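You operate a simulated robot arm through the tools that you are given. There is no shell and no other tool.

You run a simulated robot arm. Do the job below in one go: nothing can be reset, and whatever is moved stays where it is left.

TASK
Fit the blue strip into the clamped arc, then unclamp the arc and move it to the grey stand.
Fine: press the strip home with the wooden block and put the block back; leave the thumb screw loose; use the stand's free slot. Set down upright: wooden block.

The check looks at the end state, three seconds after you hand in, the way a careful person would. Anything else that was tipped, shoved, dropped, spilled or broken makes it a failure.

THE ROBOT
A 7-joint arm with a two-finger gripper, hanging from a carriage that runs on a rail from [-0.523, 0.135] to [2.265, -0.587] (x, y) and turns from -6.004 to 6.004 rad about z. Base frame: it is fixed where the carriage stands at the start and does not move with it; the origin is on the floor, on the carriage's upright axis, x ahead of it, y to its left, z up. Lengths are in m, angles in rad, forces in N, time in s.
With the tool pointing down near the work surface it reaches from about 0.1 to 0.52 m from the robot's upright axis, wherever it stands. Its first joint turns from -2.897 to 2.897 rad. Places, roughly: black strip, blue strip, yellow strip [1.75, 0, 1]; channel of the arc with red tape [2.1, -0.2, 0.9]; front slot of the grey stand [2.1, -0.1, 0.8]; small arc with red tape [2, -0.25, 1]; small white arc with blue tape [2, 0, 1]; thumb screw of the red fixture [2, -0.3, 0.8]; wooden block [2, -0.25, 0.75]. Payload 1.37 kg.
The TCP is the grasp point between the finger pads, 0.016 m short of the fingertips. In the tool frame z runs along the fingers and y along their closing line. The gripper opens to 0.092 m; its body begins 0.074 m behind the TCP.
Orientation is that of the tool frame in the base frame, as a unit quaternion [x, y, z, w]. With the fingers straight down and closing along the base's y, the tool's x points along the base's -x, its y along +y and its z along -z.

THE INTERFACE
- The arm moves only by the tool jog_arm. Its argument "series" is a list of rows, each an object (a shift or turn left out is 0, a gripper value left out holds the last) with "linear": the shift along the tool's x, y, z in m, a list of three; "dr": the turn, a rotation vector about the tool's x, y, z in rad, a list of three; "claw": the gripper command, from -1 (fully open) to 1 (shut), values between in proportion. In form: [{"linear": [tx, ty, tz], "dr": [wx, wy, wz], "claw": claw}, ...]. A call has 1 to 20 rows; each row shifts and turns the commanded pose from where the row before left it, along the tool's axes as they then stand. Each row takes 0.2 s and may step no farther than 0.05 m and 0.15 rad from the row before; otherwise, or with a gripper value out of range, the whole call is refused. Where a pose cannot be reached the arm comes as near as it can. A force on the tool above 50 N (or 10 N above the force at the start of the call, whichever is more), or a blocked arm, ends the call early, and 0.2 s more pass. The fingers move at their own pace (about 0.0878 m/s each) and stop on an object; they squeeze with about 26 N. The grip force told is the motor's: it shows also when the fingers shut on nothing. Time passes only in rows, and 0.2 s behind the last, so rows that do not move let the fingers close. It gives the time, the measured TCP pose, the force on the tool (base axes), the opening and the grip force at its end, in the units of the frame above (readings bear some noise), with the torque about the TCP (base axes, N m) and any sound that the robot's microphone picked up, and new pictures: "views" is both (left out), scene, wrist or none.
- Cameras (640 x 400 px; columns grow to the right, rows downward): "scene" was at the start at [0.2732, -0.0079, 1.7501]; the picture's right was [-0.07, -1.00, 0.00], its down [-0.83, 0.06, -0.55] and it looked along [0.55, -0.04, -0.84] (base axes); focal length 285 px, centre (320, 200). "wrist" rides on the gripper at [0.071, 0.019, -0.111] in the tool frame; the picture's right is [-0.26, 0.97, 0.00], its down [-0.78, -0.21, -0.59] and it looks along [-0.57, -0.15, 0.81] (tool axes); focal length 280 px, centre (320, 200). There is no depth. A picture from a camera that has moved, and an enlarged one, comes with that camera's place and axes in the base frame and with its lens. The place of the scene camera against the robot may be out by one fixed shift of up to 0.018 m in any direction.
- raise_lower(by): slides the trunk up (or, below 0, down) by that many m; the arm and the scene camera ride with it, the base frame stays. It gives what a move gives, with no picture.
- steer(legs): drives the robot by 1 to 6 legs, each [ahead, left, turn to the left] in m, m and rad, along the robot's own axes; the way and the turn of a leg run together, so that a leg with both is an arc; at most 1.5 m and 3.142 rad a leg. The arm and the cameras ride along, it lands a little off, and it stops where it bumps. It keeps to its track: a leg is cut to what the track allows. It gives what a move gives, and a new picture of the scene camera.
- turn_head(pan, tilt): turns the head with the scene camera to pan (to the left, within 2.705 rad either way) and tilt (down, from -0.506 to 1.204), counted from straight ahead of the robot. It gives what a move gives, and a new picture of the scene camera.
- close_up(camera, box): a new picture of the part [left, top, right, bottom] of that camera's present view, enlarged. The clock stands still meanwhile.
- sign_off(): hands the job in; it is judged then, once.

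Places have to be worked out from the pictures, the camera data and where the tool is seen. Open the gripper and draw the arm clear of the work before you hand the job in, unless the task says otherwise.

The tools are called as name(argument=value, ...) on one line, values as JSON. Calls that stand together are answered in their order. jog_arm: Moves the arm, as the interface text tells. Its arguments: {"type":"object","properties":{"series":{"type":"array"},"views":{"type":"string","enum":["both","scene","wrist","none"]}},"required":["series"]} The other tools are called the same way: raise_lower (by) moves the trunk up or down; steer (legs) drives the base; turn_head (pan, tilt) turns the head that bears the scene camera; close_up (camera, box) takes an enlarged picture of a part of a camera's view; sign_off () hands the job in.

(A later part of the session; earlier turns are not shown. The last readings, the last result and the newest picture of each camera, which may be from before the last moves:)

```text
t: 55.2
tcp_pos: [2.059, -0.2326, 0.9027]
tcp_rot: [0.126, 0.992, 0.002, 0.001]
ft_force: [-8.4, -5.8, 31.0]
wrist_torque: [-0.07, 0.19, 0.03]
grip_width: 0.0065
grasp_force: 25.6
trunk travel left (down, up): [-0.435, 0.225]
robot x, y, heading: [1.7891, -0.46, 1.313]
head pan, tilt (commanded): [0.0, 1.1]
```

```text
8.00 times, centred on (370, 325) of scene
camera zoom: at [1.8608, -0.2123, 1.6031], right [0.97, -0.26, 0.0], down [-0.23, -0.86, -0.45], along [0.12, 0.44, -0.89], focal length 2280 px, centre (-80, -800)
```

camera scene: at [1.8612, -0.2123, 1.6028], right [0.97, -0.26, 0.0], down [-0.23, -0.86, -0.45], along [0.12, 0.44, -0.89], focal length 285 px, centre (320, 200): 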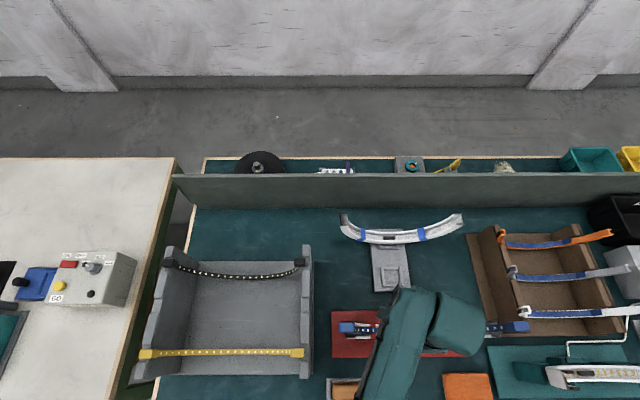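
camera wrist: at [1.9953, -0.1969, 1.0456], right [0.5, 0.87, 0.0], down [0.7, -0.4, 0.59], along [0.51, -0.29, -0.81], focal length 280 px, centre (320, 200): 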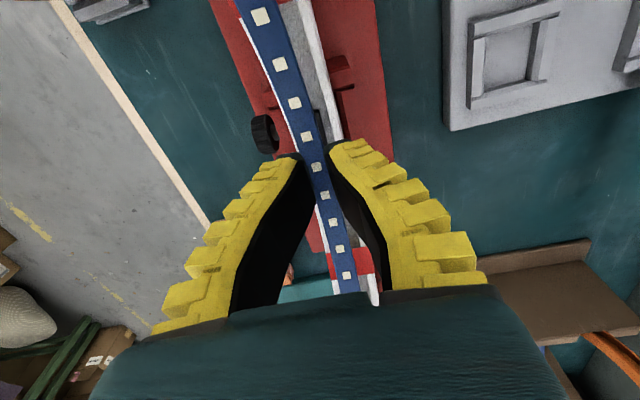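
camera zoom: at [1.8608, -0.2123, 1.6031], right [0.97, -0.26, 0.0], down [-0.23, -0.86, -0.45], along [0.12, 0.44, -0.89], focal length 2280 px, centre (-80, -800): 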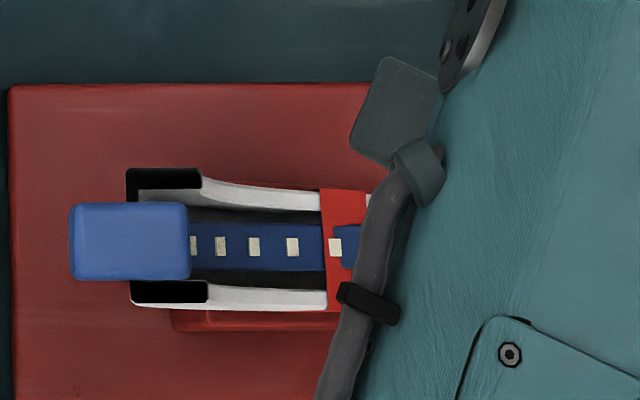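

Contact at z≈0.903 with 31 N: fingertips rest on the wall tops, band between the walls. I back off 2 mm and open slowly to let the strip drop into the channel.

jog_arm(series=[{"linear": [0, 0, -0.002]}, {"claw": 0.75}, {"claw": 0.6}, {"claw": 0.4}, {"claw": 0.2}])

close_up(camera="wrist", box=[200, 0, 440, 200])

close_up(camera="scene", box=[330, 300, 410, 350])

```text
t: 56.4
tcp_pos: [2.058, -0.2346, 0.9]
tcp_rot: [0.126, 0.992, -0.001, -0.001]
ft_force: [-0.7, -0.5, -0.8]
wrist_torque: [-0.02, 0.0, 0.01]
grip_width: 0.04
grasp_force: 2.3
trunk travel left (down, up): [-0.435, 0.225]
robot x, y, heading: [1.792, -0.4619, 1.313]
head pan, tilt (commanded): [0.0, 1.1]
camera scene: at [1.8612, -0.2123, 1.6026], right [0.97, -0.26, 0.0], down [-0.23, -0.86, -0.45], along [0.12, 0.44, -0.89], focal length 285 px, centre (320, 200)
camera wrist: at [1.9958, -0.1978, 1.0109], right [0.5, 0.87, 0.0], down [0.7, -0.4, 0.59], along [0.51, -0.29, -0.81], focal length 280 px, centre (320, 200)
```

scene: 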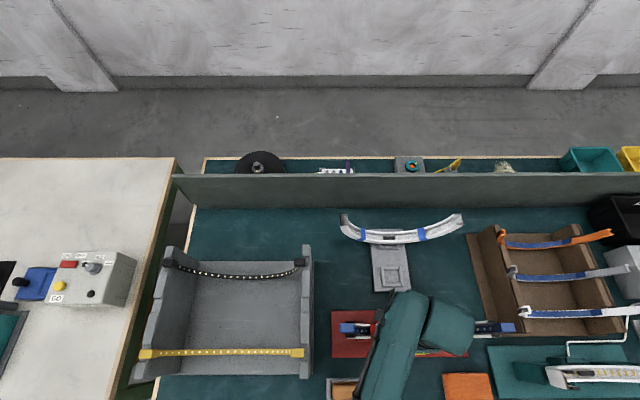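
wrist: 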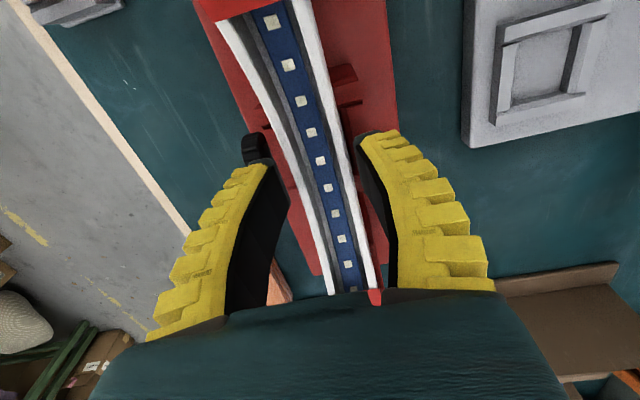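

```text
2.00 times, centred on (320, 100) of wrist
camera zoom: at [1.9958, -0.1978, 1.0109], right [0.5, 0.87, 0.0], down [0.7, -0.4, 0.59], along [0.51, -0.29, -0.81], focal length 561 px, centre (320, 400)
```

zoom: 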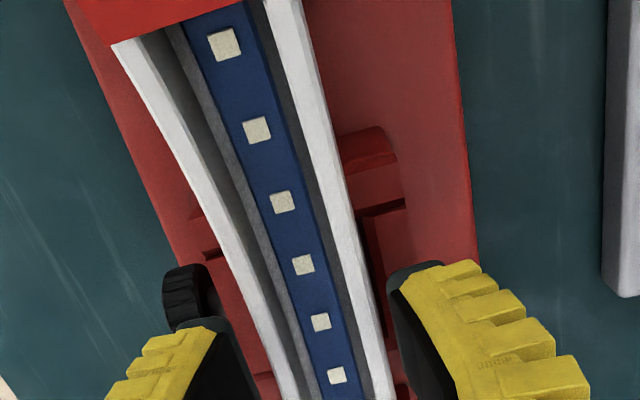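

```text
8.00 times, centred on (370, 325) of scene
camera zoom: at [1.8612, -0.2123, 1.6026], right [0.97, -0.26, 0.0], down [-0.23, -0.86, -0.45], along [0.12, 0.44, -0.89], focal length 2280 px, centre (-80, -800)
```

zoom: 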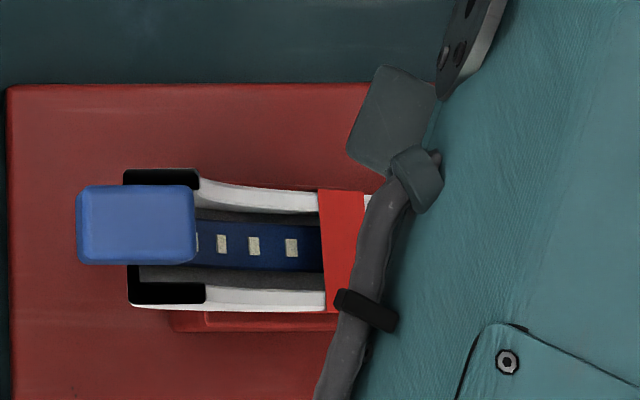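

The strip dropped into the channel between the walls. I raise the gripper straight up and look at the whole arc.

jog_arm(series=[{"linear": [0, 0, -0.02]}, {"linear": [0, 0, -0.04]}, {"linear": [0, 0, -0.05]}, {"linear": [0, 0, -0.05]}, {"linear": [0, 0, -0.04]}, {"linear": [0.04, 0.0, 0]}, {"linear": [0.04, 0.0, 0]}, {"linear": [0.04, 0.0, 0]}, {"linear": [0.04, 0.0, 0]}, {"linear": [0.04, 0.0, 0]}, {"linear": [0.04, 0.0, 0]}])

close_up(camera="scene", box=[320, 280, 520, 400])

close_up(camera="wrist", box=[200, 80, 440, 280])

```text
t: 58.8
tcp_pos: [1.8284, -0.168, 1.0794]
tcp_rot: [0.128, 0.992, -0.001, -0.001]
ft_force: [-0.2, -1.1, 0.5]
wrist_torque: [0.01, 0.02, -0.05]
grip_width: 0.0402
grasp_force: 2.1
out of reach, approached as far as the arm can: row 5, 6, 7, 9
trunk travel left (down, up): [-0.435, 0.225]
robot x, y, heading: [1.793, -0.4608, 1.313]
head pan, tilt (commanded): [0.0, 1.1]
camera scene: at [1.8612, -0.2123, 1.6027], right [0.97, -0.26, 0.0], down [-0.23, -0.86, -0.45], along [0.12, 0.44, -0.89], focal length 285 px, centre (320, 200)
camera wrist: at [1.7673, -0.1317, 1.1895], right [0.5, 0.87, 0.0], down [0.7, -0.4, 0.59], along [0.51, -0.29, -0.81], focal length 280 px, centre (320, 200)
```

scene: 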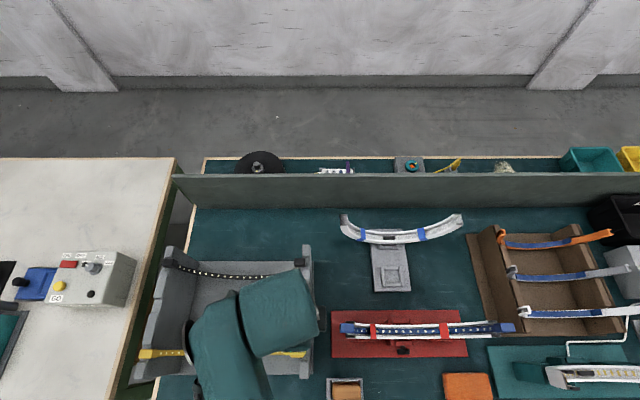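
wrist: 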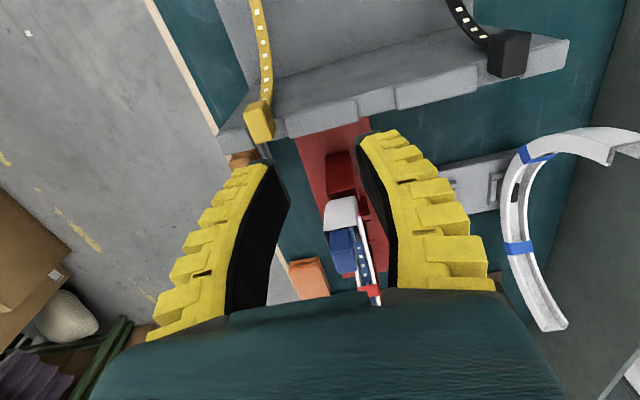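

```text
3.20 times, centred on (420, 340) of scene
camera zoom: at [1.8612, -0.2123, 1.6027], right [0.97, -0.26, 0.0], down [-0.23, -0.86, -0.45], along [0.12, 0.44, -0.89], focal length 912 px, centre (0, -248)
```

zoom: 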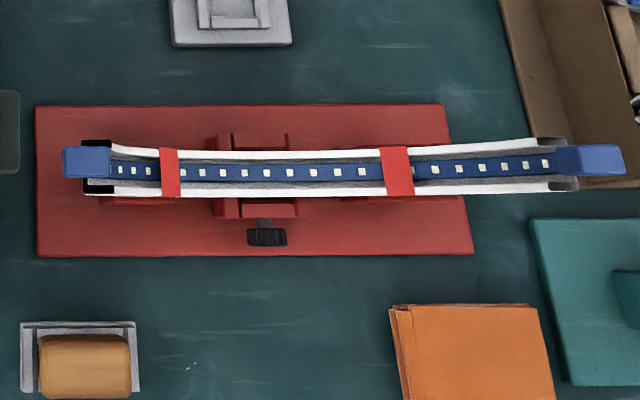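

```text
2.00 times, centred on (320, 180) of wrist
camera zoom: at [1.7673, -0.1317, 1.1895], right [0.5, 0.87, 0.0], down [0.7, -0.4, 0.59], along [0.51, -0.29, -0.81], focal length 561 px, centre (320, 240)
```

zoom: 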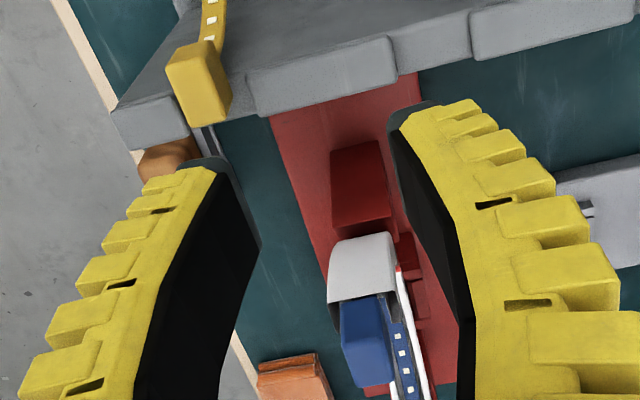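

The strip lies in the channel along its whole length, end blocks over the arc ends. Next the wooden block; near the robot's axis the reach is poor, so I drive 0.15 m to -u (robot at u≈1.70) with the tool high above the rack.

steer(legs=[[0, 0.15, 0]])

jog_arm(series=[{"linear": [0, 0, -0.02]}], views="wrist")

```text
t: 60.2
tcp_pos: [1.6834, -0.1293, 1.0794]
tcp_rot: [0.126, 0.992, 0.0, 0.0]
ft_force: [-0.2, 0.3, 0.6]
wrist_torque: [0.0, -0.02, -0.04]
grip_width: 0.0401
grasp_force: 2.3
trunk travel left (down, up): [-0.435, 0.225]
robot x, y, heading: [1.6428, -0.4267, 1.312]
head pan, tilt (commanded): [0.0, 1.1]
camera scene: at [1.7141, -0.1742, 1.6027], right [0.97, -0.26, 0.0], down [-0.23, -0.86, -0.45], along [0.12, 0.44, -0.89], focal length 285 px, centre (320, 200)
```

scene: 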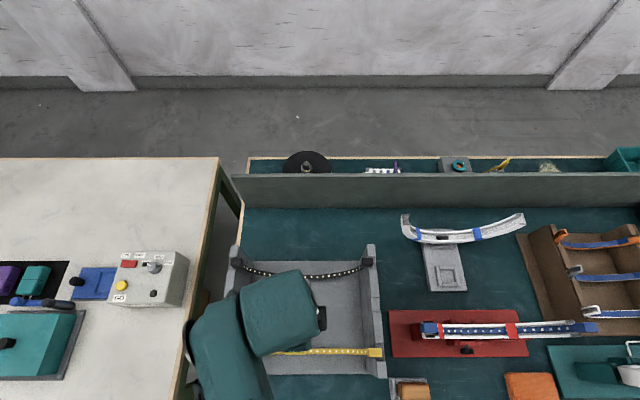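

```text
t: 60.6
tcp_pos: [1.6831, -0.1294, 1.0796]
tcp_rot: [0.126, 0.992, 0.0, 0.0]
ft_force: [-0.2, 0.2, -0.5]
wrist_torque: [-0.04, -0.01, 0.02]
grip_width: 0.04
grasp_force: 2.4
out of reach, approached as far as the arm can: row 1
trunk travel left (down, up): [-0.435, 0.225]
robot x, y, heading: [1.6453, -0.4252, 1.312]
head pan, tilt (commanded): [0.0, 1.1]
camera wrist: at [1.6205, -0.0937, 1.1895], right [0.5, 0.87, 0.0], down [0.7, -0.4, 0.59], along [0.51, -0.29, -0.81], focal length 280 px, centre (320, 200)
```

wrist: 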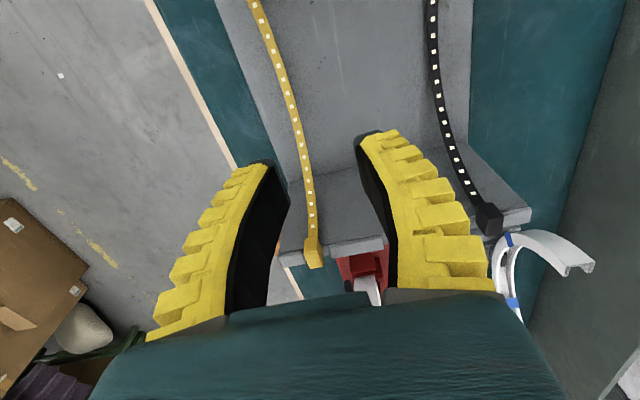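

Robot is at u≈1.70. I move to above the block (u≈1.914, v≈0.168) at z≈1.05 and turn the tool by -90° so that the fingers close along u.

jog_arm(series=[{"linear": [0, 0, 0.03]}, {"linear": [-0.042, -0.0215, 0]}, {"linear": [-0.042, -0.0215, 0]}, {"linear": [-0.042, -0.0215, 0]}, {"linear": [-0.042, -0.0215, 0]}, {"linear": [-0.042, -0.0215, 0]}, {"linear": [-0.042, -0.0215, 0]}], views="none")

jog_arm(series=[{"dr": [0, 0, -0.15], "claw": -1}, {"dr": [0, 0, -0.15]}, {"dr": [0, 0, -0.15]}, {"dr": [0, 0, -0.15]}, {"dr": [0, 0, -0.15]}, {"dr": [0, 0, -0.15]}, {"dr": [0, 0, -0.15]}, {"dr": [0, 0, -0.15]}, {"dr": [0, 0, -0.15]}, {"dr": [0, 0, -0.15]}, {"dr": [0, 0, -0.0708]}])

```text
t: 62.2
tcp_pos: [1.891, -0.3178, 1.053]
tcp_rot: [0.127, 0.992, 0.0, 0.0]
ft_force: [-0.3, -0.9, 0.0]
wrist_torque: [-0.02, -0.02, 0.0]
grip_width: 0.0402
grasp_force: 2.0
trunk travel left (down, up): [-0.435, 0.225]
robot x, y, heading: [1.6431, -0.4233, 1.312]
head pan, tilt (commanded): [0.0, 1.1]
```

```text
t: 64.6
tcp_pos: [1.8943, -0.3186, 1.049]
tcp_rot: [-0.613, 0.79, -0.001, 0.0]
ft_force: [-0.4, 0.5, -1.4]
wrist_torque: [-0.01, 0.01, -0.01]
grip_width: 0.0917
grasp_force: 0.1
trunk travel left (down, up): [-0.435, 0.225]
robot x, y, heading: [1.6462, -0.4247, 1.312]
head pan, tilt (commanded): [0.0, 1.1]
camera scene: at [1.714, -0.1742, 1.6027], right [0.97, -0.26, 0.0], down [-0.23, -0.86, -0.45], along [0.12, 0.44, -0.89], focal length 285 px, centre (320, 200)
camera wrist: at [1.86, -0.3822, 1.16], right [-0.87, 0.49, 0.0], down [0.4, 0.7, 0.59], along [0.29, 0.51, -0.81], focal length 280 px, centre (320, 200)
```

scene: 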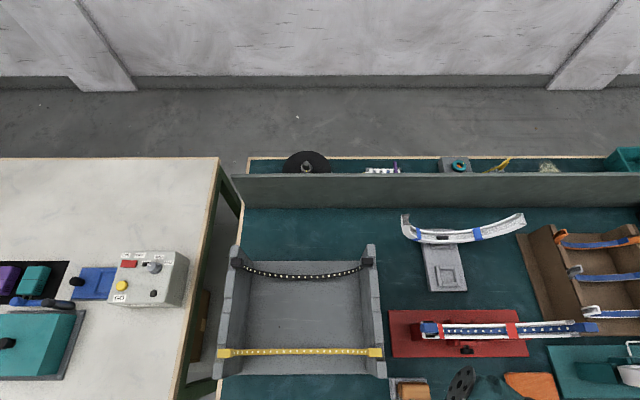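
wrist: 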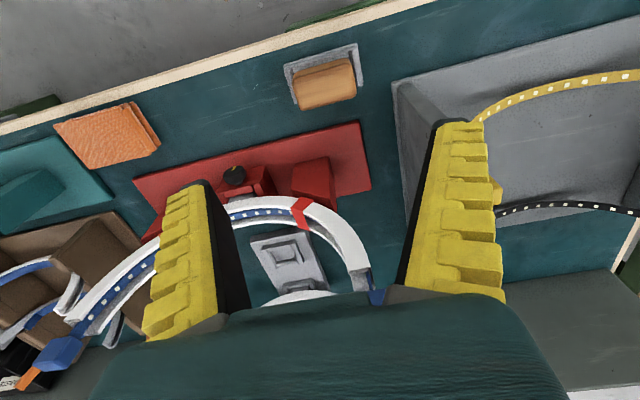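

TCP is at u=1.914, v=0.1665, fingers closing along u. I enlarge the wrist view on the block to refine its place.

close_up(camera="wrist", box=[270, 30, 390, 130])

close_up(camera="scene", box=[370, 350, 460, 400])

```text
4.00 times, centred on (330, 80) of wrist
camera zoom: at [1.86, -0.3822, 1.16], right [-0.87, 0.49, 0.0], down [0.4, 0.7, 0.59], along [0.29, 0.51, -0.81], focal length 1122 px, centre (280, 680)
```

zoom: 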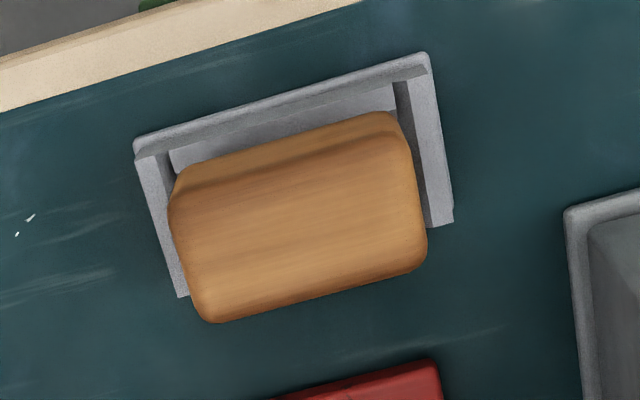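

```text
7.11 times, centred on (415, 375) of scene
camera zoom: at [1.714, -0.1742, 1.6027], right [0.97, -0.26, 0.0], down [-0.23, -0.86, -0.45], along [0.12, 0.44, -0.89], focal length 2027 px, centre (-356, -1044)
```

zoom: 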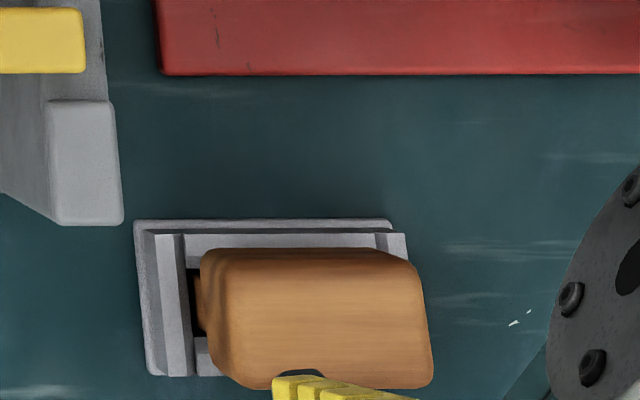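

Combining both cameras, the block's top is centred near u=1.910, v=0.169, z≈0.868. I descend over it to z≈0.93 and look again.

jog_arm(series=[{"linear": [-0.0025, 0.0038, 0.04]}, {"linear": [0, 0, 0.04]}, {"linear": [0, 0, 0.035]}])

close_up(camera="wrist", box=[220, 60, 440, 220])

close_up(camera="scene", box=[360, 320, 480, 400])

```text
t: 65.4
tcp_pos: [1.8896, -0.3159, 0.9361]
tcp_rot: [-0.613, 0.79, 0.0, 0.0]
ft_force: [0.4, 0.1, 0.4]
wrist_torque: [-0.02, 0.01, -0.01]
grip_width: 0.0923
grasp_force: 0.0
trunk travel left (down, up): [-0.435, 0.225]
robot x, y, heading: [1.6434, -0.4244, 1.314]
head pan, tilt (commanded): [0.0, 1.1]
camera scene: at [1.714, -0.1742, 1.6028], right [0.97, -0.26, 0.0], down [-0.23, -0.86, -0.45], along [0.12, 0.44, -0.89], focal length 285 px, centre (320, 200)
camera wrist: at [1.8562, -0.3791, 1.0451], right [-0.87, 0.5, 0.0], down [0.4, 0.7, 0.59], along [0.29, 0.51, -0.81], focal length 280 px, centre (320, 200)
```

scene: 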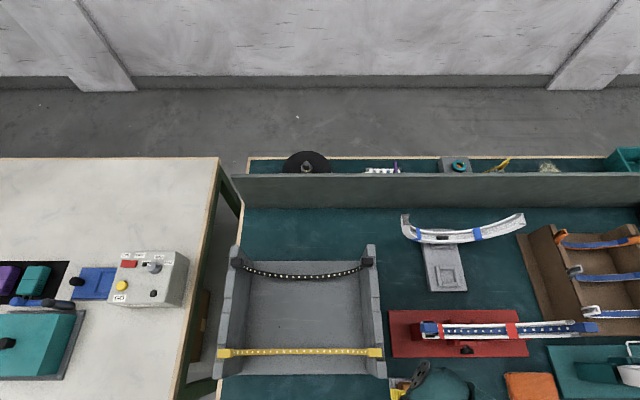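
wrist: 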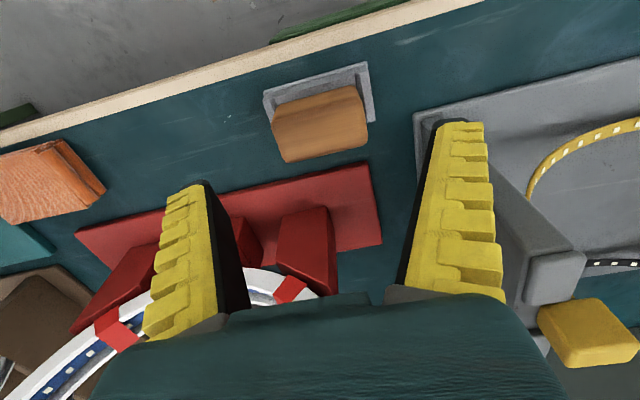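

```text
2.50 times, centred on (330, 140) of wrist
camera zoom: at [1.8562, -0.3791, 1.0451], right [-0.87, 0.5, 0.0], down [0.4, 0.7, 0.59], along [0.29, 0.51, -0.81], focal length 701 px, centre (295, 350)
```

zoom: 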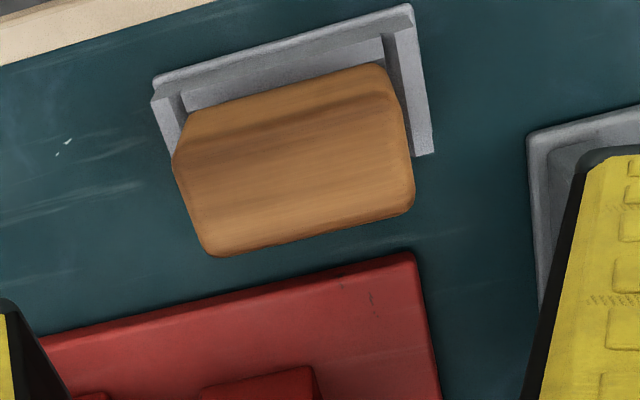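

```text
5.00 times, centred on (420, 360) of scene
camera zoom: at [1.714, -0.1742, 1.6028], right [0.97, -0.26, 0.0], down [-0.23, -0.86, -0.45], along [0.12, 0.44, -0.89], focal length 1425 px, centre (-180, -600)
```

zoom: 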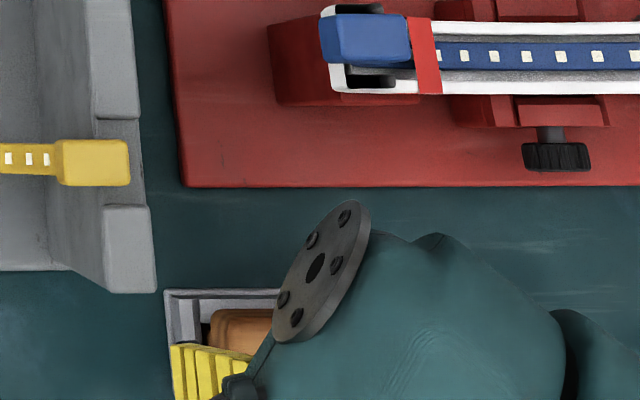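

Block top centre ≈ u 1.910, v 0.170, z 0.865, about 63 mm long along u, so the open fingers (92 mm) straddle it. I descend to z≈0.846 and check before closing.

jog_arm(series=[{"linear": [-0.002, -0.0015, 0.03]}, {"linear": [0, 0, 0.03]}, {"linear": [0, 0, 0.03]}])

close_up(camera="wrist", box=[200, 80, 460, 280])

```text
t: 66.2
tcp_pos: [1.8914, -0.3123, 0.8441]
tcp_rot: [-0.612, 0.791, 0.0, 0.0]
ft_force: [0.0, 0.4, 0.4]
wrist_torque: [-0.01, -0.02, 0.04]
grip_width: 0.092
grasp_force: 0.1
trunk travel left (down, up): [-0.435, 0.225]
robot x, y, heading: [1.6457, -0.4262, 1.319]
head pan, tilt (commanded): [0.0, 1.1]
camera scene: at [1.714, -0.1742, 1.6028], right [0.97, -0.26, 0.0], down [-0.23, -0.86, -0.45], along [0.12, 0.44, -0.89], focal length 285 px, centre (320, 200)
camera wrist: at [1.8579, -0.3762, 0.954], right [-0.87, 0.5, 0.0], down [0.4, 0.7, 0.59], along [0.29, 0.51, -0.81], focal length 280 px, centre (320, 200)
```

scene: 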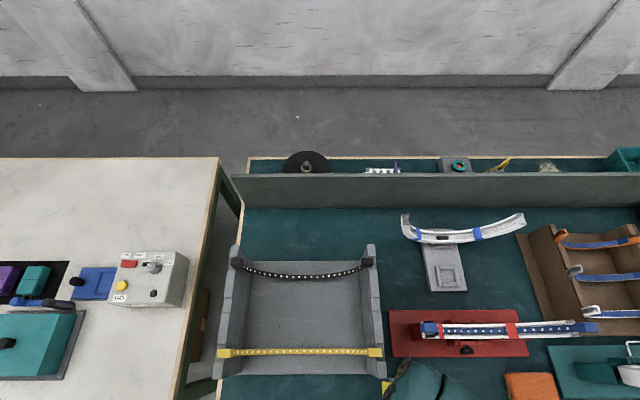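
wrist: 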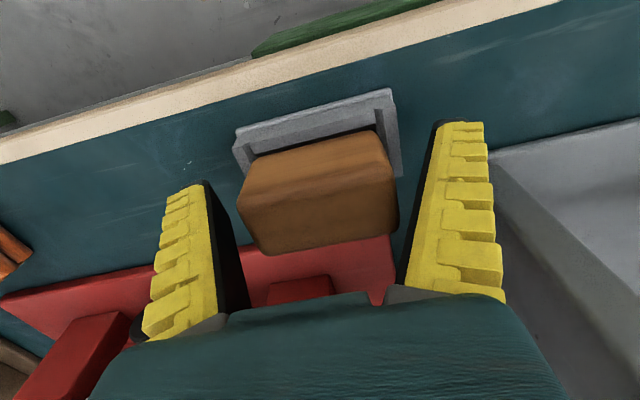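

```text
2.00 times, centred on (330, 180) of wrist
camera zoom: at [1.8579, -0.3762, 0.954], right [-0.87, 0.5, 0.0], down [0.4, 0.7, 0.59], along [0.29, 0.51, -0.81], focal length 561 px, centre (300, 240)
```

zoom: 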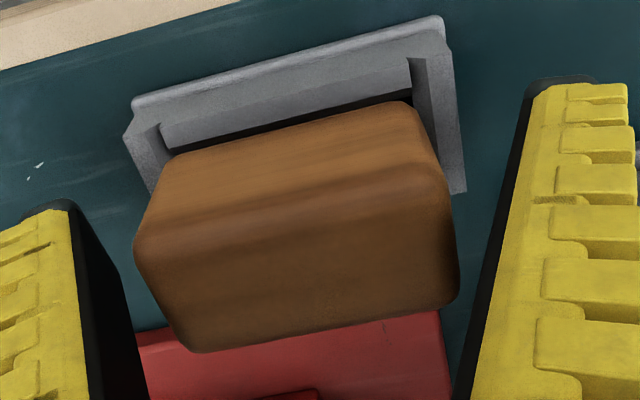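

The block sits between the fingers (its head ~30 mm thick). I close on it.

jog_arm(series=[{"claw": 0}, {"claw": 1}, {"claw": 1}, {"claw": 1}], views="wrist")

```text
t: 67.2
tcp_pos: [1.8927, -0.3129, 0.8444]
tcp_rot: [-0.612, 0.791, 0.0, 0.0]
ft_force: [-0.1, 0.5, 0.1]
wrist_torque: [0.01, 0.0, -0.02]
grip_width: 0.061
grasp_force: 26.2
trunk travel left (down, up): [-0.435, 0.225]
robot x, y, heading: [1.6395, -0.4245, 1.306]
head pan, tilt (commanded): [0.0, 1.1]
camera wrist: at [1.8578, -0.3763, 0.9542], right [-0.87, 0.5, 0.0], down [0.4, 0.7, 0.59], along [0.29, 0.51, -0.81], focal length 280 px, centre (320, 200)
```

wrist: 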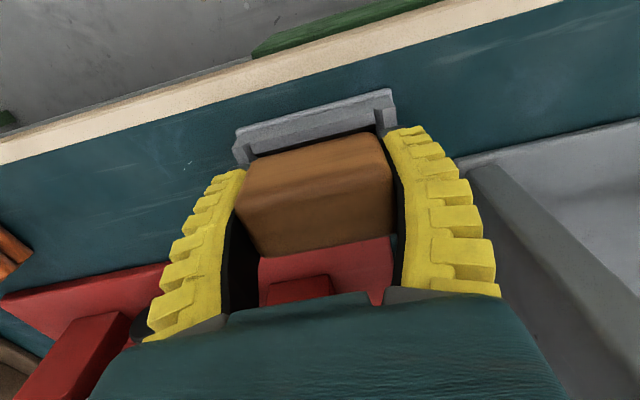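

Gripped (61 mm). Pick pose noted: TCP ≈[1.892,-0.3126,0.8443]. I lift slowly straight up.

jog_arm(series=[{"linear": [0, 0, -0.01]}, {"linear": [0, 0, -0.02]}, {"linear": [0, 0, -0.04]}, {"linear": [0, 0, -0.04]}, {"linear": [0, 0, -0.04]}, {"linear": [0, 0, -0.04]}])

close_up(camera="scene", box=[360, 320, 480, 400])

close_up(camera="wrist", box=[200, 40, 460, 240])

```text
t: 68.6
tcp_pos: [1.8927, -0.3141, 1.0319]
tcp_rot: [-0.612, 0.791, 0.0, -0.001]
ft_force: [0.2, 0.6, 0.1]
wrist_torque: [-0.02, 0.0, -0.02]
grip_width: 0.0611
grasp_force: 26.2
trunk travel left (down, up): [-0.435, 0.225]
robot x, y, heading: [1.6428, -0.4277, 1.311]
head pan, tilt (commanded): [0.0, 1.1]
camera scene: at [1.7139, -0.1742, 1.6026], right [0.97, -0.26, 0.0], down [-0.23, -0.86, -0.45], along [0.12, 0.44, -0.89], focal length 285 px, centre (320, 200)
camera wrist: at [1.8579, -0.3779, 1.1431], right [-0.87, 0.5, 0.0], down [0.4, 0.7, 0.59], along [0.29, 0.51, -0.81], focal length 280 px, centre (320, 200)
```

scene: 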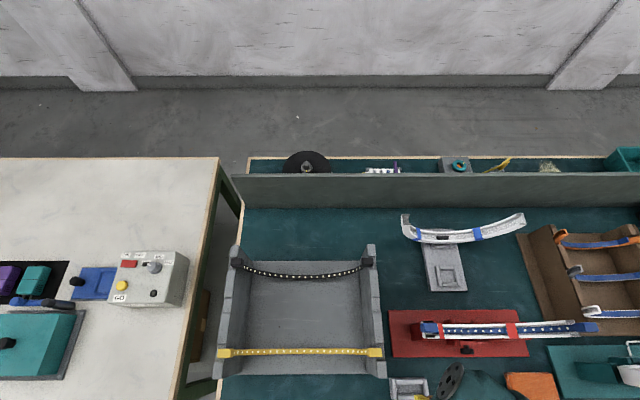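
wrist: 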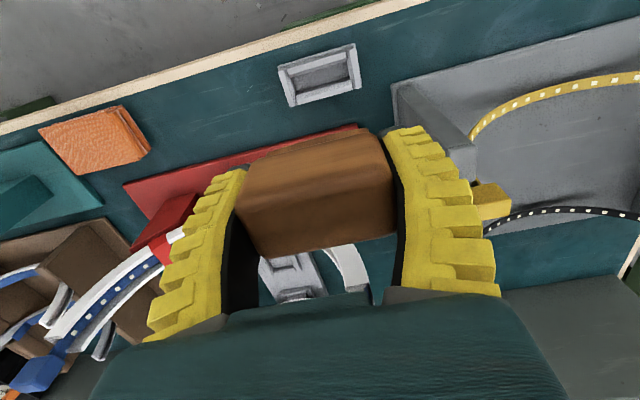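

```text
5.00 times, centred on (420, 360) of scene
camera zoom: at [1.7139, -0.1742, 1.6026], right [0.97, -0.26, 0.0], down [-0.23, -0.86, -0.45], along [0.12, 0.44, -0.89], focal length 1425 px, centre (-180, -600)
```

zoom: 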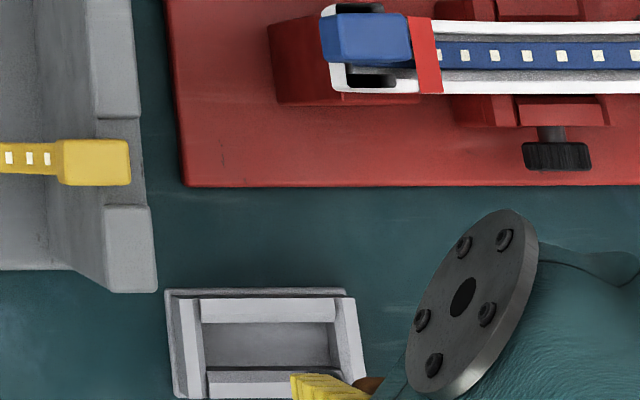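

```text
2.00 times, centred on (330, 140) of wrist
camera zoom: at [1.8579, -0.3779, 1.1431], right [-0.87, 0.5, 0.0], down [0.4, 0.7, 0.59], along [0.29, 0.51, -0.81], focal length 561 px, centre (300, 320)
```

zoom: 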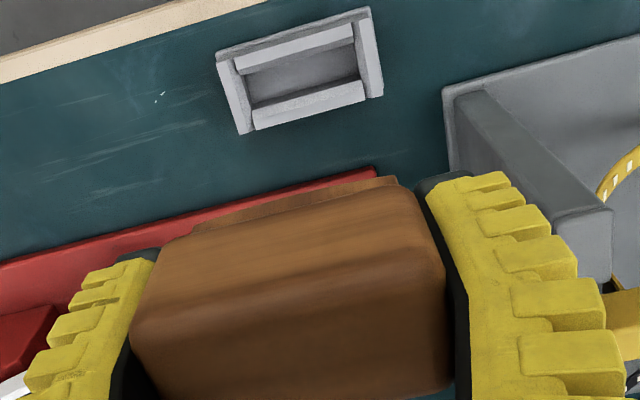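

Block is held, tray empty. I carry it along +u in front of the arc to u≈2.049, then over to v≈0.29 above the channel's middle.

jog_arm(series=[{"linear": [0, -0.046, 0]}, {"linear": [0, -0.046, 0]}, {"linear": [0, -0.046, 0]}, {"linear": [-0.03, 0, 0]}, {"linear": [-0.03, 0, 0]}, {"linear": [-0.03, 0, 0]}, {"linear": [-0.03, 0, 0]}])

close_up(camera="scene", box=[400, 260, 600, 390])

close_up(camera="wrist", box=[200, 20, 460, 220])

```text
t: 70.2
tcp_pos: [2.0567, -0.2323, 1.0365]
tcp_rot: [-0.611, 0.791, 0.0, -0.001]
ft_force: [-0.7, 0.7, -1.2]
wrist_torque: [0.02, 0.0, -0.01]
grip_width: 0.0612
grasp_force: 26.1
trunk travel left (down, up): [-0.435, 0.225]
robot x, y, heading: [1.6433, -0.4243, 1.313]
head pan, tilt (commanded): [0.0, 1.1]
camera scene: at [1.714, -0.1743, 1.6027], right [0.97, -0.26, 0.0], down [-0.23, -0.86, -0.45], along [0.12, 0.44, -0.89], focal length 285 px, centre (320, 200)
camera wrist: at [2.0217, -0.2958, 1.1461], right [-0.87, 0.5, 0.0], down [0.4, 0.7, 0.59], along [0.29, 0.51, -0.81], focal length 280 px, centre (320, 200)
```

scene: 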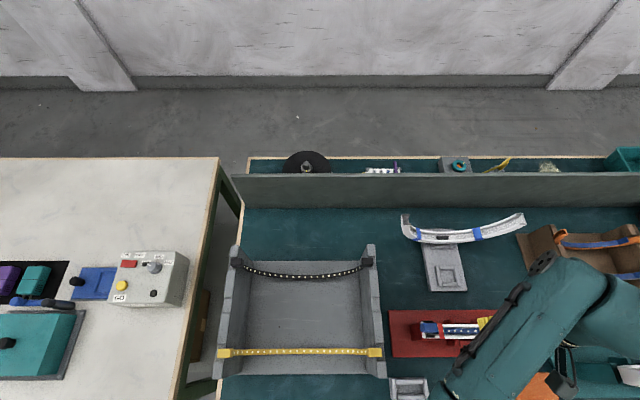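
wrist: 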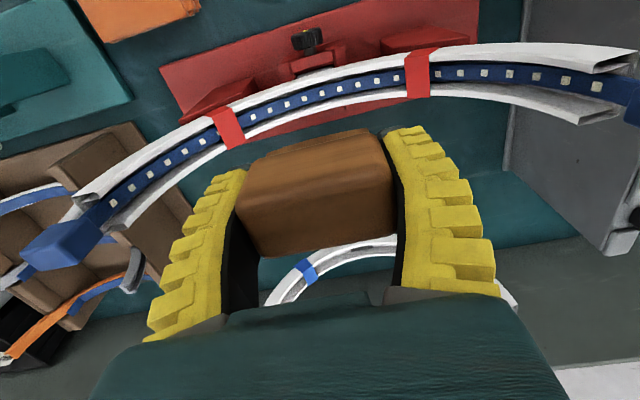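

```text
3.08 times, centred on (500, 325) of scene
camera zoom: at [1.714, -0.1743, 1.6027], right [0.97, -0.26, 0.0], down [-0.23, -0.86, -0.45], along [0.12, 0.44, -0.89], focal length 877 px, centre (-234, -185)
```

zoom: 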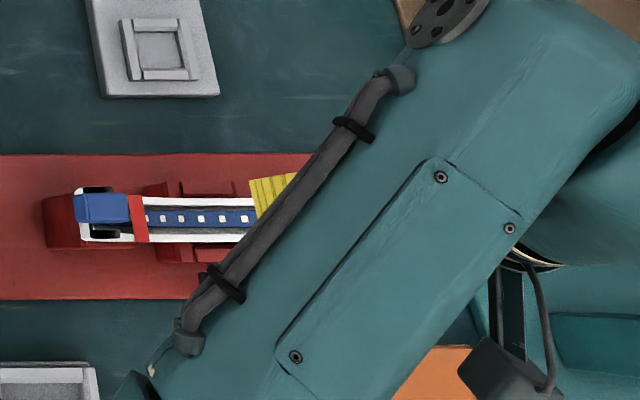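

```text
2.00 times, centred on (330, 120) of wrist
camera zoom: at [2.0217, -0.2958, 1.1461], right [-0.87, 0.5, 0.0], down [0.4, 0.7, 0.59], along [0.29, 0.51, -0.81], focal length 561 px, centre (300, 360)
```

zoom: 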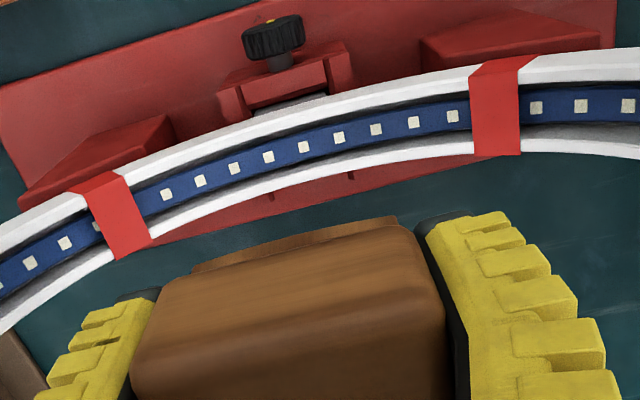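

TCP is at u=2.049, v=0.291 above the channel middle with the block's keel along the channel. I lower to z≈0.955 and look.

jog_arm(series=[{"linear": [0, 0, 0.03]}, {"linear": [0, 0, 0.03]}, {"linear": [0, 0, 0.02]}])

close_up(camera="wrist", box=[200, 40, 460, 240])

close_up(camera="scene", box=[400, 290, 520, 370])

```text
t: 71.0
tcp_pos: [2.0583, -0.2325, 0.955]
tcp_rot: [-0.612, 0.791, 0.0, 0.0]
ft_force: [1.0, -0.4, -0.4]
wrist_torque: [0.0, 0.0, -0.04]
grip_width: 0.0613
grasp_force: 26.3
trunk travel left (down, up): [-0.435, 0.225]
robot x, y, heading: [1.6435, -0.4261, 1.312]
head pan, tilt (commanded): [0.0, 1.1]
camera scene: at [1.714, -0.1742, 1.6027], right [0.97, -0.26, 0.0], down [-0.23, -0.86, -0.45], along [0.12, 0.44, -0.89], focal length 285 px, centre (320, 200)
camera wrist: at [2.0227, -0.2972, 1.0649], right [-0.87, 0.5, 0.0], down [0.4, 0.7, 0.59], along [0.29, 0.51, -0.81], focal length 280 px, centre (320, 200)
```

scene: 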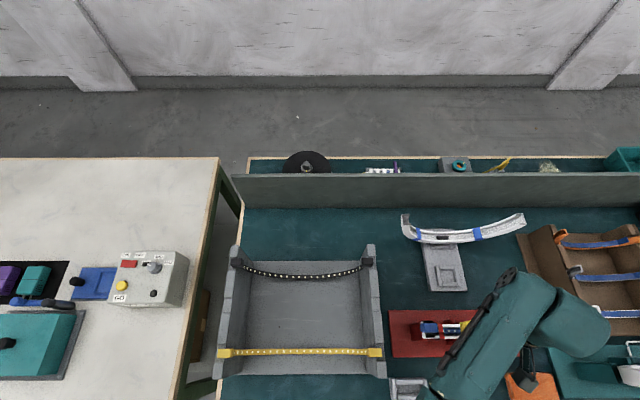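
wrist: 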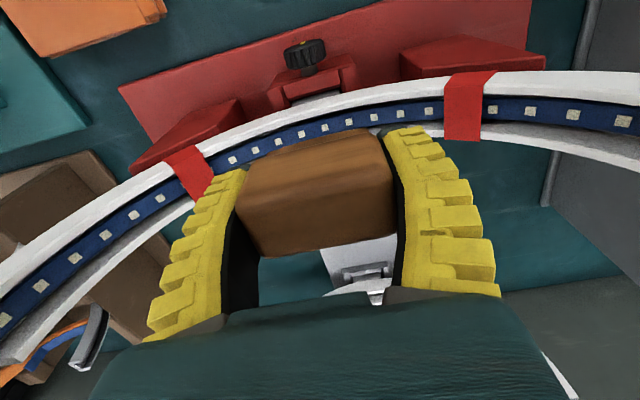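

```text
2.00 times, centred on (330, 140) of wrist
camera zoom: at [2.0227, -0.2972, 1.0649], right [-0.87, 0.5, 0.0], down [0.4, 0.7, 0.59], along [0.29, 0.51, -0.81], focal length 561 px, centre (300, 320)
```

zoom: 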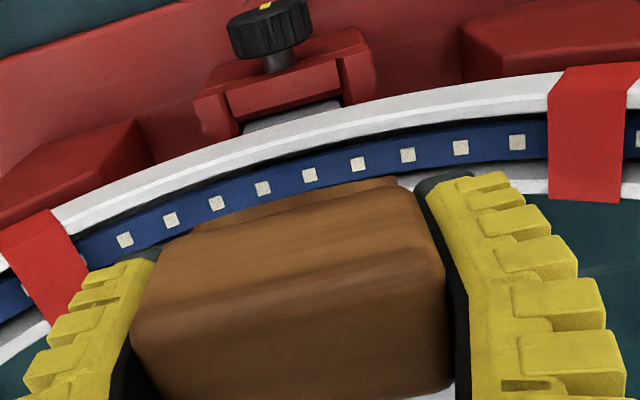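

```text
5.00 times, centred on (460, 330) of scene
camera zoom: at [1.714, -0.1742, 1.6027], right [0.97, -0.26, 0.0], down [-0.23, -0.86, -0.45], along [0.12, 0.44, -0.89], focal length 1425 px, centre (-380, -450)
```

zoom: 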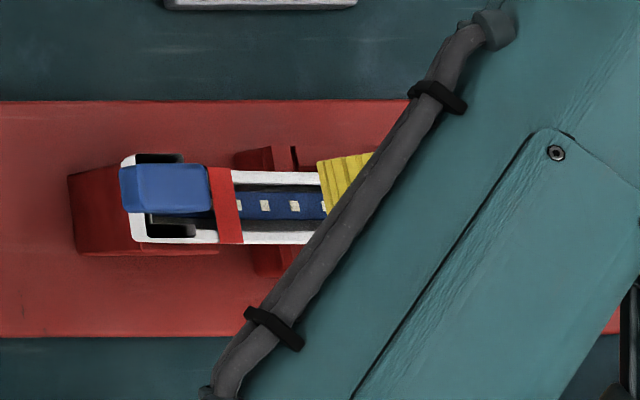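

No contact yet. I lower in small steps watching the force.

jog_arm(series=[{"linear": [0, 0, 0.006]}, {"linear": [0, 0, 0.004]}, {"linear": [0, 0, 0.004]}], views="none")

jog_arm(series=[{"linear": [0, 0, 0.003]}, {"linear": [0, 0, 0.003]}], views="wrist")

```text
t: 71.8
tcp_pos: [2.0569, -0.2324, 0.9411]
tcp_rot: [-0.612, 0.791, 0.0, -0.001]
ft_force: [-0.3, 0.1, -0.6]
wrist_torque: [0.03, 0.01, -0.03]
grip_width: 0.0608
grasp_force: 26.4
trunk travel left (down, up): [-0.435, 0.225]
robot x, y, heading: [1.6449, -0.4274, 1.315]
head pan, tilt (commanded): [0.0, 1.1]
```

```text
t: 72.4
tcp_pos: [2.0567, -0.2315, 0.9357]
tcp_rot: [-0.612, 0.791, 0.0, 0.001]
ft_force: [-0.4, 0.3, -0.9]
wrist_torque: [-0.02, -0.01, 0.0]
grip_width: 0.0608
grasp_force: 25.7
trunk travel left (down, up): [-0.435, 0.225]
robot x, y, heading: [1.6447, -0.4239, 1.313]
head pan, tilt (commanded): [0.0, 1.1]
camera wrist: at [2.0221, -0.2959, 1.0448], right [-0.87, 0.5, 0.0], down [0.4, 0.7, 0.59], along [0.29, 0.51, -0.81], focal length 280 px, centre (320, 200)
```

wrist: 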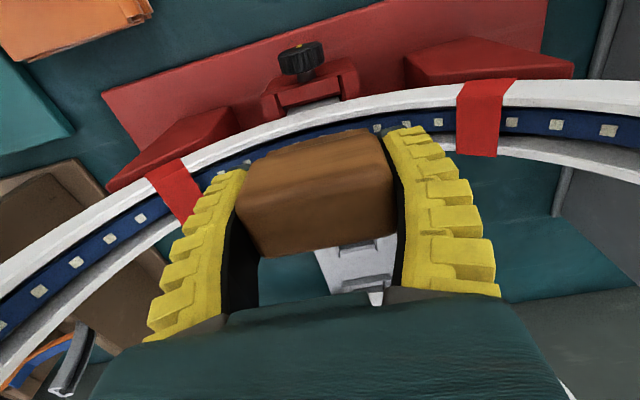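

Still free at z=0.936. Continuing down in 2–3 mm steps.

jog_arm(series=[{"linear": [0, 0, 0.003]}, {"linear": [0, 0, 0.002]}], views="none")

jog_arm(series=[{"linear": [0, 0, 0.002]}, {"linear": [0, 0, 0.002]}], views="none")

jog_arm(series=[{"linear": [0, 0, 0.002]}], views="wrist")

close_up(camera="wrist", box=[200, 60, 460, 260])

```text
t: 73.0
tcp_pos: [2.0576, -0.2324, 0.9299]
tcp_rot: [-0.612, 0.791, -0.001, 0.0]
ft_force: [0.7, -0.2, -0.9]
wrist_torque: [0.02, -0.01, 0.0]
grip_width: 0.0611
grasp_force: 26.1
trunk travel left (down, up): [-0.435, 0.225]
robot x, y, heading: [1.647, -0.4288, 1.315]
head pan, tilt (commanded): [0.0, 1.1]
```

```text
t: 73.6
tcp_pos: [2.0561, -0.2317, 0.9251]
tcp_rot: [-0.612, 0.791, 0.0, 0.0]
ft_force: [0.7, -0.2, -1.5]
wrist_torque: [0.02, 0.01, 0.02]
grip_width: 0.0613
grasp_force: 25.3
trunk travel left (down, up): [-0.435, 0.225]
robot x, y, heading: [1.6445, -0.4253, 1.307]
head pan, tilt (commanded): [0.0, 1.1]
```

```text
t: 74.0
tcp_pos: [2.0568, -0.2321, 0.9235]
tcp_rot: [-0.613, 0.79, 0.0, 0.001]
ft_force: [-1.0, -0.3, -0.8]
wrist_torque: [0.0, 0.01, 0.01]
grip_width: 0.0611
grasp_force: 26.2
trunk travel left (down, up): [-0.435, 0.225]
robot x, y, heading: [1.6427, -0.4272, 1.312]
head pan, tilt (commanded): [0.0, 1.1]
camera wrist: at [2.0223, -0.2961, 1.0337], right [-0.87, 0.5, 0.0], down [0.4, 0.7, 0.59], along [0.29, 0.51, -0.81], focal length 280 px, centre (320, 200)
```

wrist: 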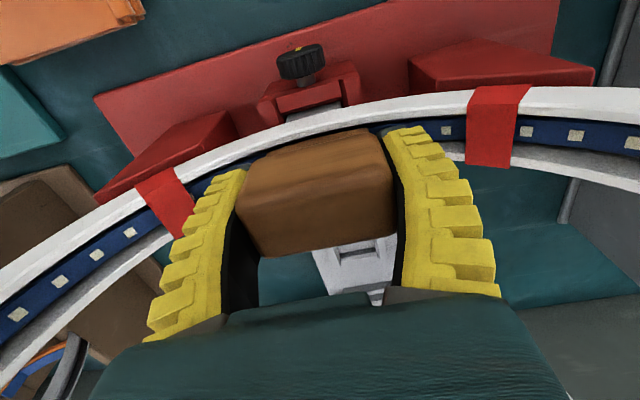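

```text
2.00 times, centred on (330, 160) of wrist
camera zoom: at [2.0223, -0.2961, 1.0337], right [-0.87, 0.5, 0.0], down [0.4, 0.7, 0.59], along [0.29, 0.51, -0.81], focal length 561 px, centre (300, 280)
```

zoom: 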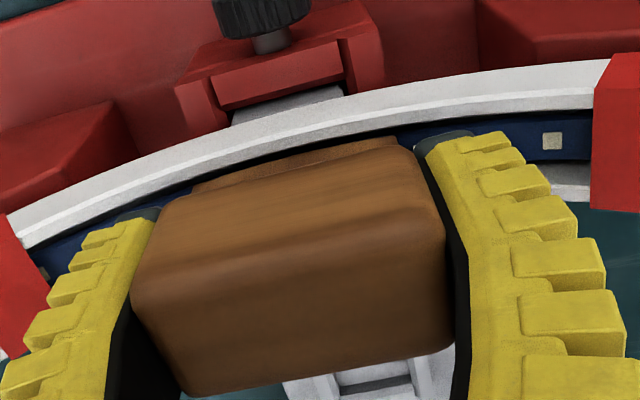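

The keel is entering between the channel walls. I continue down in small steps.

jog_arm(series=[{"linear": [0, 0, 0.002]}, {"linear": [0, 0, 0.0015]}], views="none")

jog_arm(series=[{"linear": [0, 0, 0.002]}, {"linear": [0, 0, 0.0015]}], views="none")

close_up(camera="wrist", box=[200, 60, 460, 260])

```text
t: 74.6
tcp_pos: [2.0563, -0.232, 0.9212]
tcp_rot: [-0.612, 0.791, 0.0, 0.0]
ft_force: [-0.4, 0.4, 0.8]
wrist_torque: [0.06, 0.05, -0.01]
grip_width: 0.0608
grasp_force: 26.0
trunk travel left (down, up): [-0.435, 0.225]
robot x, y, heading: [1.6411, -0.4254, 1.314]
head pan, tilt (commanded): [0.0, 1.1]
```

```text
t: 75.2
tcp_pos: [2.057, -0.2322, 0.9169]
tcp_rot: [-0.612, 0.79, 0.001, 0.0]
ft_force: [0.0, 0.4, -0.7]
wrist_torque: [0.02, -0.02, -0.01]
grip_width: 0.0609
grasp_force: 26.3
trunk travel left (down, up): [-0.435, 0.225]
robot x, y, heading: [1.6458, -0.4233, 1.315]
head pan, tilt (commanded): [0.0, 1.1]
```

```text
2.00 times, centred on (330, 160) of wrist
camera zoom: at [2.0226, -0.2961, 1.0262], right [-0.87, 0.5, 0.0], down [0.4, 0.7, 0.59], along [0.29, 0.51, -0.81], focal length 561 px, centre (300, 280)
```

zoom: 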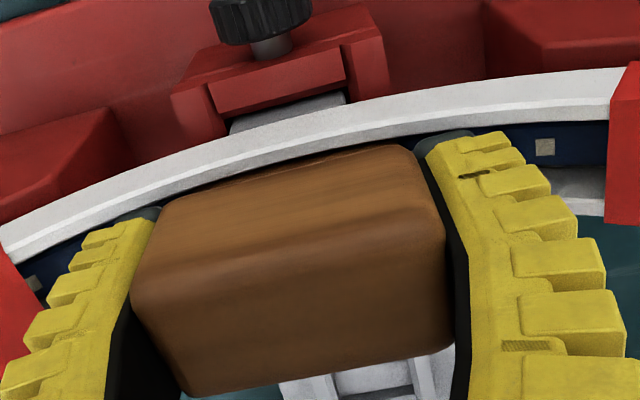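

Still no force at 0.917. Continuing.

jog_arm(series=[{"linear": [0, 0, 0.002]}, {"linear": [0, 0, 0.001]}], views="none")

jog_arm(series=[{"linear": [0, 0, 0.002]}, {"linear": [0, 0, 0.001]}], views="none")

close_up(camera="wrist", box=[200, 60, 460, 260])

```text
t: 75.8
tcp_pos: [2.058, -0.2323, 0.9148]
tcp_rot: [-0.612, 0.791, 0.0, 0.002]
ft_force: [-1.5, 0.3, 7.1]
wrist_torque: [-0.01, -0.03, 0.0]
grip_width: 0.0611
grasp_force: 25.9
trunk travel left (down, up): [-0.435, 0.225]
robot x, y, heading: [1.6437, -0.4234, 1.312]
head pan, tilt (commanded): [0.0, 1.1]
```

```text
t: 76.4
tcp_pos: [2.059, -0.2309, 0.9125]
tcp_rot: [-0.612, 0.791, 0.0, 0.003]
ft_force: [-4.9, -1.6, 22.0]
wrist_torque: [-0.04, 0.08, 0.03]
grip_width: 0.0616
grasp_force: 26.0
trunk travel left (down, up): [-0.435, 0.225]
robot x, y, heading: [1.6425, -0.426, 1.312]
head pan, tilt (commanded): [0.0, 1.1]
```

```text
2.00 times, centred on (330, 160) of wrist
camera zoom: at [2.0239, -0.2949, 1.0231], right [-0.87, 0.5, 0.0], down [0.4, 0.7, 0.59], along [0.3, 0.51, -0.81], focal length 561 px, centre (300, 280)
```

zoom: 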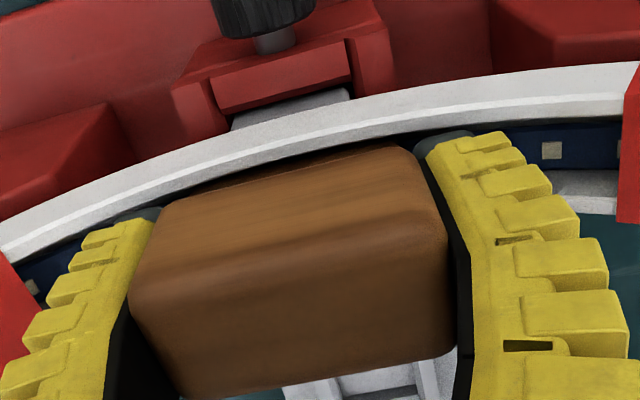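

Contact at ~0.915; 22 N at 0.9125. I press somewhat harder in 1 mm steps, listening for a click.

jog_arm(series=[{"linear": [0, 0, 0.0015]}], views="none")

jog_arm(series=[{"linear": [0, 0, 0.001]}, {}], views="wrist")

```text
t: 76.8
tcp_pos: [2.0594, -0.2305, 0.9113]
tcp_rot: [-0.612, 0.791, -0.001, 0.002]
ft_force: [-4.2, 0.1, 23.8]
wrist_torque: [0.0, 0.08, 0.03]
grip_width: 0.0615
grasp_force: 26.2
trunk travel left (down, up): [-0.435, 0.225]
robot x, y, heading: [1.6464, -0.4264, 1.311]
head pan, tilt (commanded): [0.0, 1.1]
```

```text
t: 77.4
tcp_pos: [2.0592, -0.2298, 0.9096]
tcp_rot: [-0.612, 0.791, 0.0, 0.001]
ft_force: [-2.5, 0.2, 24.7]
wrist_torque: [-0.01, 0.02, 0.02]
grip_width: 0.0622
grasp_force: 26.3
trunk travel left (down, up): [-0.435, 0.225]
robot x, y, heading: [1.6443, -0.4231, 1.31]
head pan, tilt (commanded): [0.0, 1.1]
camera wrist: at [2.0242, -0.2951, 1.0195], right [-0.87, 0.5, 0.0], down [0.4, 0.7, 0.59], along [0.29, 0.51, -0.81], focal length 280 px, centre (320, 200)
```

wrist: 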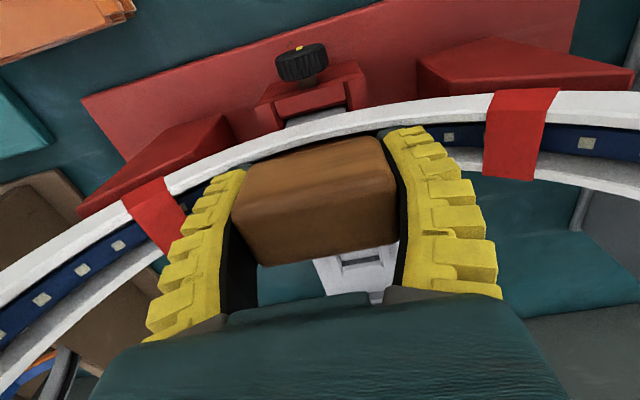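

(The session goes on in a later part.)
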